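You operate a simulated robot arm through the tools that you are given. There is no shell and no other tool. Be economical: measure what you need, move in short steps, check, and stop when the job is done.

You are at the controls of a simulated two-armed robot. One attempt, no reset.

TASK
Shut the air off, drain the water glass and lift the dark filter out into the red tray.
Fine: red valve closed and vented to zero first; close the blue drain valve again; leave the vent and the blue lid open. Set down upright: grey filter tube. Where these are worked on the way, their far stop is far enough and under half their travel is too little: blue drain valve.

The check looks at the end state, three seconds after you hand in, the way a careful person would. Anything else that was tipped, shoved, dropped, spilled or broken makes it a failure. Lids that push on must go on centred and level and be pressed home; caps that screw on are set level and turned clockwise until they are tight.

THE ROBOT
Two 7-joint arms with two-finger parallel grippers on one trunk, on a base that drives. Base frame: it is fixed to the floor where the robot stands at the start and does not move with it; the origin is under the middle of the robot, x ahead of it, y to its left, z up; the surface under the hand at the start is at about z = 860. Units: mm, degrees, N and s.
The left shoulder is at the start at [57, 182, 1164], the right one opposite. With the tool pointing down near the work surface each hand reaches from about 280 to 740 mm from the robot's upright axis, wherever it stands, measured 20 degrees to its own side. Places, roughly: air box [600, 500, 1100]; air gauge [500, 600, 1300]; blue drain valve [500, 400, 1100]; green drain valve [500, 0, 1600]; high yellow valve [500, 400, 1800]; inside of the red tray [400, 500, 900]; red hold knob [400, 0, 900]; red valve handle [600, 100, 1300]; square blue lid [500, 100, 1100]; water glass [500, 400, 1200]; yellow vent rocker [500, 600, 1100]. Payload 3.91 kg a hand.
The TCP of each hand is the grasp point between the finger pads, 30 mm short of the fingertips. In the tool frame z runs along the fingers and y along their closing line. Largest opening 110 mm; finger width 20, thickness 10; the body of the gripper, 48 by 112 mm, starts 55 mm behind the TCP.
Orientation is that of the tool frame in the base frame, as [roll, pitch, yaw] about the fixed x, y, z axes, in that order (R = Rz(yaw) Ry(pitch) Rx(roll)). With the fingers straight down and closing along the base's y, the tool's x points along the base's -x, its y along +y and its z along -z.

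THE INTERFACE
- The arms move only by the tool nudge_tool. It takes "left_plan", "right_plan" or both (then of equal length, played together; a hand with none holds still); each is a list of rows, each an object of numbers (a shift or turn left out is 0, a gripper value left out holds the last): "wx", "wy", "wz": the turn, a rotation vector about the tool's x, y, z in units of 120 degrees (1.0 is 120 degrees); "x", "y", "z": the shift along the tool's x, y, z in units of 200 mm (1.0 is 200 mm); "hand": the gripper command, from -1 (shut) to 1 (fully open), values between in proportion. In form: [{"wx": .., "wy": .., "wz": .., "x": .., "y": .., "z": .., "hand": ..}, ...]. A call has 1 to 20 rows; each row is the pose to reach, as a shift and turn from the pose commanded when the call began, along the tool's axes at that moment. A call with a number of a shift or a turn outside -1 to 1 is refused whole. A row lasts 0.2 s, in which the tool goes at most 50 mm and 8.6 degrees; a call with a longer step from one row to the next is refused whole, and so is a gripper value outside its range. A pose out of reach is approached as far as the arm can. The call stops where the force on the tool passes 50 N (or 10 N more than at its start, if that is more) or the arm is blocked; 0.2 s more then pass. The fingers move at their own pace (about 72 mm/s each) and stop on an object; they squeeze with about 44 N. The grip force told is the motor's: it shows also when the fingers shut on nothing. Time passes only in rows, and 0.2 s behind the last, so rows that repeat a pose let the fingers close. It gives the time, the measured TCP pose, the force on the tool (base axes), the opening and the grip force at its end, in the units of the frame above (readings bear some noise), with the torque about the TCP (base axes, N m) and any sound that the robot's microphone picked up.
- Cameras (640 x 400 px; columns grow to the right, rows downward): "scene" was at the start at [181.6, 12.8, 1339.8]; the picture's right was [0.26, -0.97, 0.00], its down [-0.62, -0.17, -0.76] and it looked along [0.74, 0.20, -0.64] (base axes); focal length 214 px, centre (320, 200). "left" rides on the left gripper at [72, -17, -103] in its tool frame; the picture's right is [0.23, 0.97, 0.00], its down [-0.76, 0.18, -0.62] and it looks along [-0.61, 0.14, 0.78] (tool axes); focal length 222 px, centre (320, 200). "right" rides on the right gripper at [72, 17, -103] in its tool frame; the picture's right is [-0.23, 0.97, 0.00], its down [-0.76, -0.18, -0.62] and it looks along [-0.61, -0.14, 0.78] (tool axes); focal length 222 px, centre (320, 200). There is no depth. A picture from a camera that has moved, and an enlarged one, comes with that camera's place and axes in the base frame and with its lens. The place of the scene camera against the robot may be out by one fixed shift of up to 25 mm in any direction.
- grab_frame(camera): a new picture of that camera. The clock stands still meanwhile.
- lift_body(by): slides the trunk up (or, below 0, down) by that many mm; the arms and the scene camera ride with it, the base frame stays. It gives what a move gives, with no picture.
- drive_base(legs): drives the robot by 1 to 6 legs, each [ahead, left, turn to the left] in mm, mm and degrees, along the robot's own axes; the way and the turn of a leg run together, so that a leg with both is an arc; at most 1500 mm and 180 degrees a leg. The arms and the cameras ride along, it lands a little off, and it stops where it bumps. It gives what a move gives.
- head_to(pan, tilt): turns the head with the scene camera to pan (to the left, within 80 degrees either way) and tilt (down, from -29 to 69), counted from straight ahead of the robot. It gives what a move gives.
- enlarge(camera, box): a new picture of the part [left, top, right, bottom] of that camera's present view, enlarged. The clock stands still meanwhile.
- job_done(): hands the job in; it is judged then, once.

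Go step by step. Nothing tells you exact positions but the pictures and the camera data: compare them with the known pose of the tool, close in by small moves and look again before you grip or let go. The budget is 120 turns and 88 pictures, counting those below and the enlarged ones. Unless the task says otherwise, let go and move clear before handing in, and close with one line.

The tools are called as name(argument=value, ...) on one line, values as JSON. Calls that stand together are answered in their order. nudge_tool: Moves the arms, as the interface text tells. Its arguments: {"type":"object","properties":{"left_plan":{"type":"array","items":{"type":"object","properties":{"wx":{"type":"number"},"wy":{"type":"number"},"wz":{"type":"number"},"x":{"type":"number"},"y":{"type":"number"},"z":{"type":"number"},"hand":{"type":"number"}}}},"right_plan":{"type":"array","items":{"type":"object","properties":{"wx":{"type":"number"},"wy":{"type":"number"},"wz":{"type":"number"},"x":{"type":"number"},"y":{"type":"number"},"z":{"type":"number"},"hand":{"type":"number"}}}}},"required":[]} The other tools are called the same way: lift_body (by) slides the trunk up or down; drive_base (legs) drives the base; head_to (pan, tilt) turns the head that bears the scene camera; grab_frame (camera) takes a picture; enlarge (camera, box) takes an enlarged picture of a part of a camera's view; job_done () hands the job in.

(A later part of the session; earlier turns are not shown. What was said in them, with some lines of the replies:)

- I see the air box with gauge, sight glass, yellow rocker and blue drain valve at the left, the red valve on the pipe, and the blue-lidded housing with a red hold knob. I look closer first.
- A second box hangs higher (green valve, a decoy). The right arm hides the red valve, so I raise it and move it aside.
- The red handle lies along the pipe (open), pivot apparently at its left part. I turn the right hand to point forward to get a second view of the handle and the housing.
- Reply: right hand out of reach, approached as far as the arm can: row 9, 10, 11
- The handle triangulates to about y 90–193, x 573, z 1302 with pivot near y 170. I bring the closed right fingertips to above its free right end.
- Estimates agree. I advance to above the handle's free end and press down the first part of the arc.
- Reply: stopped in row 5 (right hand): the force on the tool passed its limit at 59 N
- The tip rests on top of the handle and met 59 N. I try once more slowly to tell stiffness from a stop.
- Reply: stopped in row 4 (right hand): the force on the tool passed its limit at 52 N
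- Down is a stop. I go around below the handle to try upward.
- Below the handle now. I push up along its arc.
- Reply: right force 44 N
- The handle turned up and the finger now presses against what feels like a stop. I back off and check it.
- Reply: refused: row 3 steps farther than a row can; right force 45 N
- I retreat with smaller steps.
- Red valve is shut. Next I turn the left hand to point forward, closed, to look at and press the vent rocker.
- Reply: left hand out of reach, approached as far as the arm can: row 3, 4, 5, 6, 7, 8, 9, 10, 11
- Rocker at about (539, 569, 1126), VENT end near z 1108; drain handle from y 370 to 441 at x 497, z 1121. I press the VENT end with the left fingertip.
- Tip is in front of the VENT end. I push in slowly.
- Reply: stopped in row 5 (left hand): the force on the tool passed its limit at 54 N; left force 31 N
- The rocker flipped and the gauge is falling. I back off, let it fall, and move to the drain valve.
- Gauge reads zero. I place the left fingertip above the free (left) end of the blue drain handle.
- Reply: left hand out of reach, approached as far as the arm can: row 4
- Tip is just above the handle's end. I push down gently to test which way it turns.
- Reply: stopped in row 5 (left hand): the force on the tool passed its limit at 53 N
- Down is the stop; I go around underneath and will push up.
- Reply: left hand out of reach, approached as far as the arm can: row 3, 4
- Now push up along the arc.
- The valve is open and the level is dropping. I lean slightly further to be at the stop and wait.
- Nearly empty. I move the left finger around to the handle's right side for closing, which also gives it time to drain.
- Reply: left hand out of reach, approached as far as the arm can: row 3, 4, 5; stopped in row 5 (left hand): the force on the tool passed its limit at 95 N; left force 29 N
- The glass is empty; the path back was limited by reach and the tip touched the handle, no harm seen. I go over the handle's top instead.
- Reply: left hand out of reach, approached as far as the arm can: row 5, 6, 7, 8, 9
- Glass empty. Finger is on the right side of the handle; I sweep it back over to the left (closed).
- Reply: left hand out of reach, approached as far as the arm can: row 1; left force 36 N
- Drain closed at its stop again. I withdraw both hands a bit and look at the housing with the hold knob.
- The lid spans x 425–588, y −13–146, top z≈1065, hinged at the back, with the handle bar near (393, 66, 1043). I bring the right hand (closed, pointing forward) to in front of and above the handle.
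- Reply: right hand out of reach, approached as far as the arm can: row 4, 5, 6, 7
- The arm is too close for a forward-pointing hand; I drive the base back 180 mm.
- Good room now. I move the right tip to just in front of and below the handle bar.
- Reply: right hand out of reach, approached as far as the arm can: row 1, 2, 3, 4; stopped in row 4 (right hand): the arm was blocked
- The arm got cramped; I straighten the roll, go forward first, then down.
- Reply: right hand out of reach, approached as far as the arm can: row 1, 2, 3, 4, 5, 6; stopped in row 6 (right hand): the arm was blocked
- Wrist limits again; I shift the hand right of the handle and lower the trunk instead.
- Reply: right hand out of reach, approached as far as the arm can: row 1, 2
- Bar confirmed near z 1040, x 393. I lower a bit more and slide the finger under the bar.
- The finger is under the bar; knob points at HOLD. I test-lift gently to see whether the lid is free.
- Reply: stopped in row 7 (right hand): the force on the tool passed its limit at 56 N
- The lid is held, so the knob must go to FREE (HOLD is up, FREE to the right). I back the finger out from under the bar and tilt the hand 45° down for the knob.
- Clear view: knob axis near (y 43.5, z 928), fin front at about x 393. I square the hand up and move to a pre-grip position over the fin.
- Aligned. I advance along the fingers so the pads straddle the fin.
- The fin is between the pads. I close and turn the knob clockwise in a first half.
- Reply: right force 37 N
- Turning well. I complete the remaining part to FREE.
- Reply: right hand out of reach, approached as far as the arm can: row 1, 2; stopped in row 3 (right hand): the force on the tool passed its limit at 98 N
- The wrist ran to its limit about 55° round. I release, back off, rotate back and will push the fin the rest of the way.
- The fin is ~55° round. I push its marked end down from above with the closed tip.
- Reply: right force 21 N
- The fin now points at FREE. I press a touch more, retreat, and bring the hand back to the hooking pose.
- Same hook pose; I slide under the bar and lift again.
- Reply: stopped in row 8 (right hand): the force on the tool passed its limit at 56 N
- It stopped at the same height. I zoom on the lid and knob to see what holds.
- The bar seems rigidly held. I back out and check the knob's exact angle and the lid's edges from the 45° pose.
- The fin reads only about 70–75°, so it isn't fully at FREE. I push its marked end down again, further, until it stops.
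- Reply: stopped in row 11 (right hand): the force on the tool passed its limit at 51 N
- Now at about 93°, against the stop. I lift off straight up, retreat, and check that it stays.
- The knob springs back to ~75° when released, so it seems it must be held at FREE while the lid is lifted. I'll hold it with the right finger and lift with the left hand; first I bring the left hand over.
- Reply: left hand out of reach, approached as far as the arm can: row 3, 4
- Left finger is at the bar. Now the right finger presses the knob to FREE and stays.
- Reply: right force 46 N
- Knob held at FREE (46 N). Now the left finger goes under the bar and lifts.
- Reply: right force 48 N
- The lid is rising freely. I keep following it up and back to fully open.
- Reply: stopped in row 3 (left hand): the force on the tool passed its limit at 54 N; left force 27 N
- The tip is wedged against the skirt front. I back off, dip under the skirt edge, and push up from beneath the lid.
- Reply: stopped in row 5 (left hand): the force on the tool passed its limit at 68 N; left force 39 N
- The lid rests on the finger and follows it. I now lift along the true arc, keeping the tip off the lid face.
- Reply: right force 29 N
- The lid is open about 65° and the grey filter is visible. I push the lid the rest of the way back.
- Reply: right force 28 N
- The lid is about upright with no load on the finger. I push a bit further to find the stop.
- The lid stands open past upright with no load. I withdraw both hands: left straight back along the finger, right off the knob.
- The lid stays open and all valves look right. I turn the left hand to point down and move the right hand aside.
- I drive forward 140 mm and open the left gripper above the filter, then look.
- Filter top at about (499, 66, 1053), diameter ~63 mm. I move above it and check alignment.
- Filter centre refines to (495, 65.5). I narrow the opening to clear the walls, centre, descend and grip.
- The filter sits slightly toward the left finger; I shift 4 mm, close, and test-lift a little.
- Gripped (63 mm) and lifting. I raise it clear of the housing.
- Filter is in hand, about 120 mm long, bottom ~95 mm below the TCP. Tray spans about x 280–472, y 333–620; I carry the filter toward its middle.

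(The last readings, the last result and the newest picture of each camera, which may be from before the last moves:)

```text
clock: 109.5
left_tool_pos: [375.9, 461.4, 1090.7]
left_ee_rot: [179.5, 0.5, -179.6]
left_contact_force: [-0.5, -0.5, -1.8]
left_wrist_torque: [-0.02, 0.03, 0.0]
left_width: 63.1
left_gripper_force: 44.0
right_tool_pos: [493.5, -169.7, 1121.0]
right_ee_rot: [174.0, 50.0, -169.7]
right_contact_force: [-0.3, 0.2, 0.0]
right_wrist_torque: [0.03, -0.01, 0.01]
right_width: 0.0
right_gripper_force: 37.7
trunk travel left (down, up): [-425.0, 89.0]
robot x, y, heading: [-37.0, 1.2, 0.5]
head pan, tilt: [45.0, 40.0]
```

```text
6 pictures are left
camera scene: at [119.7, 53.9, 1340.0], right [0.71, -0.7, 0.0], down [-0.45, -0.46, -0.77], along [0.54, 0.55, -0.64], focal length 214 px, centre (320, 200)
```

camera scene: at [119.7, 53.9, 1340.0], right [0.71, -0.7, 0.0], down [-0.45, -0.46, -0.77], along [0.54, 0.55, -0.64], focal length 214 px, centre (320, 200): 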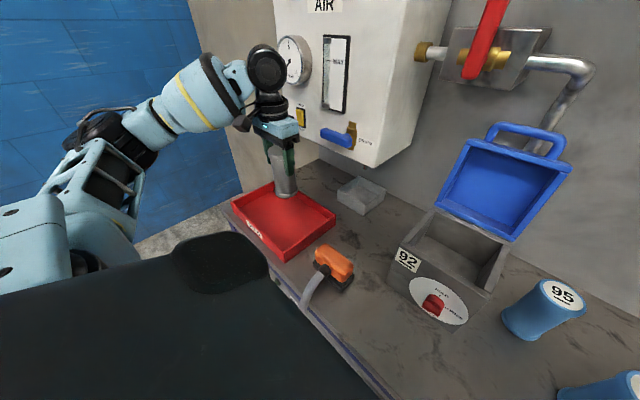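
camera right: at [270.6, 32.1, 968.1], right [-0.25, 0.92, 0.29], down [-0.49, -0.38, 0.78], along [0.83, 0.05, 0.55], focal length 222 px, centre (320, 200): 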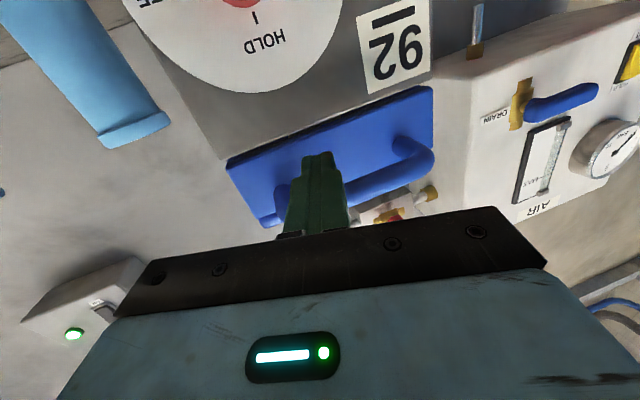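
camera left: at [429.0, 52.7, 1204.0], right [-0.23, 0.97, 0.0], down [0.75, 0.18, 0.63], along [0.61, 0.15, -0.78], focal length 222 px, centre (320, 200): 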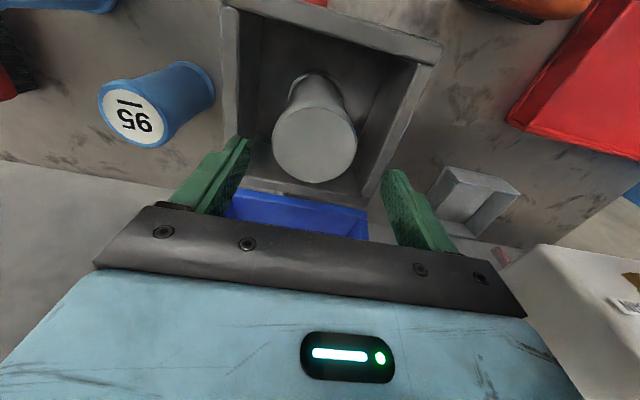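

Filter hangs over the tray's middle. I lower it in stages.

nudge_tool(left_plan=[{"z": 0.12}, {"z": 0.24}, {"z": 0.36}, {"z": 0.46}, {"z": 0.52}, {"z": 0.55}])

grab_frame(camera="left")

enlarge(camera="scene", box=[220, 130, 350, 270])

```text
clock: 110.9
left_tool_pos: [379.5, 462.7, 981.7]
left_ee_rot: [179.6, 0.4, -179.6]
left_contact_force: [-0.1, -0.4, -1.6]
left_wrist_torque: [0.01, 0.0, 0.03]
left_width: 62.8
left_gripper_force: 43.9
right_tool_pos: [492.9, -169.4, 1121.6]
right_ee_rot: [173.9, 50.1, -169.7]
right_contact_force: [-0.2, -0.5, -0.7]
right_wrist_torque: [0.0, 0.01, -0.04]
right_width: 0.0
right_gripper_force: 37.6
trunk travel left (down, up): [-425.0, 89.0]
robot x, y, heading: [-38.7, 2.2, 0.6]
head pan, tilt: [45.0, 40.0]
```

```text
5 pictures are left
camera left: at [305.5, 445.1, 1084.4], right [-0.23, 0.97, 0.0], down [0.75, 0.18, 0.63], along [0.61, 0.15, -0.78], focal length 222 px, centre (320, 200)
```

left: 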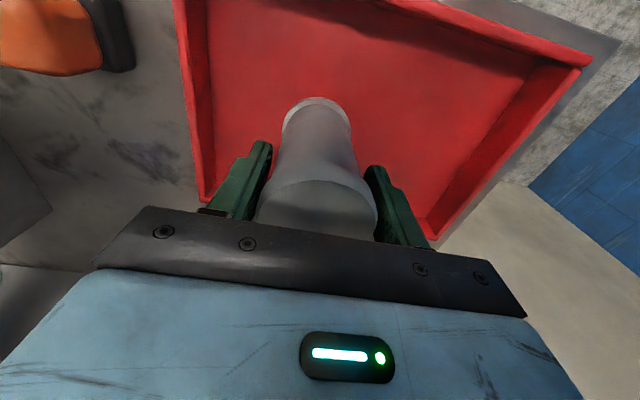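

```text
2.86 times, centred on (285, 200) of scene
camera zoom: at [119.6, 54.0, 1340.0], right [0.71, -0.7, 0.0], down [-0.45, -0.46, -0.77], along [0.54, 0.55, -0.64], focal length 613 px, centre (420, 200)
```

zoom: 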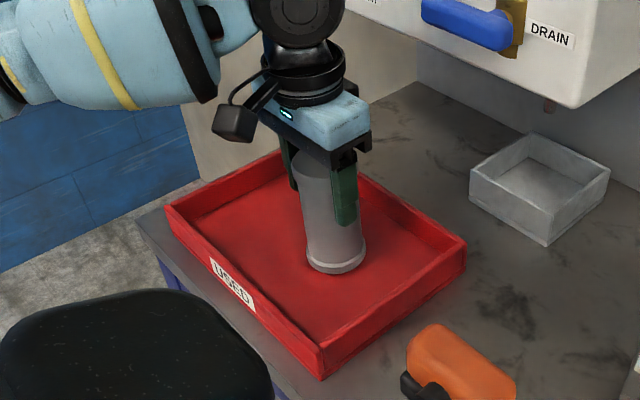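

Clear of the walls and upright. I lower in small steps feeling for the floor.

nudge_tool(left_plan=[{"z": 0.015}, {"z": 0.03}, {"z": 0.045}, {"z": 0.05}])

```text
clock: 111.9
left_tool_pos: [378.2, 462.1, 973.5]
left_ee_rot: [179.6, 0.6, -179.6]
left_contact_force: [1.1, 1.4, 12.2]
left_wrist_torque: [0.47, 0.12, 0.01]
left_width: 63.1
left_gripper_force: 43.8
right_tool_pos: [493.6, -169.8, 1122.8]
right_ee_rot: [173.9, 50.0, -169.8]
right_contact_force: [0.2, -1.0, 0.1]
right_wrist_torque: [-0.01, -0.02, 0.02]
right_width: 0.3
right_gripper_force: 37.7
trunk travel left (down, up): [-425.0, 89.0]
robot x, y, heading: [-36.7, 0.6, 0.6]
head pan, tilt: [45.0, 40.0]
```

It rests on the tray floor (12 N). I ease up slightly, open, and lift straight off.

nudge_tool(left_plan=[{"z": -0.01}, {"z": -0.012, "hand": -0.1}, {"z": -0.012, "hand": 0.1}, {"z": -0.012, "hand": 0.3}, {"z": -0.012, "hand": 0.5}, {"z": -0.012, "hand": 0.5}, {"z": -0.1}, {"z": -0.25}, {"z": -0.45}, {"z": -0.65}, {"z": -0.85}])

grab_frame(camera="scene")

```text
clock: 114.3
left_tool_pos: [378.0, 462.0, 1141.7]
left_ee_rot: [179.7, 0.4, -179.6]
left_contact_force: [-0.4, -0.5, 2.8]
left_wrist_torque: [-0.04, -0.03, 0.01]
left_width: 82.5
left_gripper_force: 0.1
right_tool_pos: [495.4, -169.7, 1121.4]
right_ee_rot: [173.8, 50.1, -169.8]
right_contact_force: [-0.1, 0.6, 0.8]
right_wrist_torque: [-0.01, 0.05, 0.03]
right_width: 0.0
right_gripper_force: 37.9
trunk travel left (down, up): [-425.0, 89.0]
robot x, y, heading: [-38.0, 4.0, 0.7]
head pan, tilt: [45.0, 40.0]
```

```text
3 pictures are left
camera scene: at [120.1, 53.7, 1340.3], right [0.71, -0.7, 0.0], down [-0.45, -0.46, -0.77], along [0.54, 0.55, -0.64], focal length 214 px, centre (320, 200)
```

scene: 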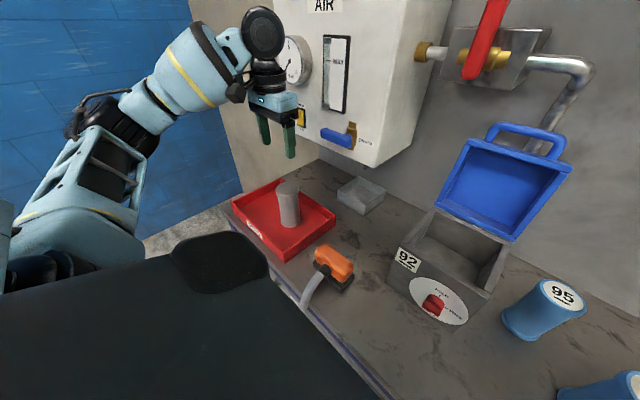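

The filter stands upright in the tray. One last close check of gauge, rocker, glass and drain.

enlarge(camera="scene", box=[270, 0, 520, 180])

```text
2.22 times, centred on (395, 90) of scene
camera zoom: at [120.1, 53.7, 1340.3], right [0.71, -0.7, 0.0], down [-0.45, -0.46, -0.77], along [0.54, 0.55, -0.64], focal length 477 px, centre (153, 444)
```

zoom: 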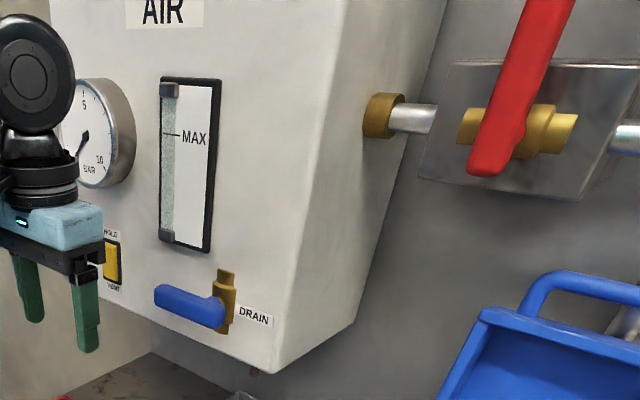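

The red valve is shut, the gauge is at zero, the vent is open, the glass is empty and the drain is closed. The lid is open and both hands are clear, so I hand in.

job_done()

```text
The job is handed in.
```

The job is handed in: the air is shut off and vented to zero, the water glass is drained with the blue drain valve closed again, and the grey filter stands upright in the red tray. The vent and blue lid are left open. To free the lid I had to turn the red hold knob from HOLD and hold it at FREE; I left it there and did not turn it back.
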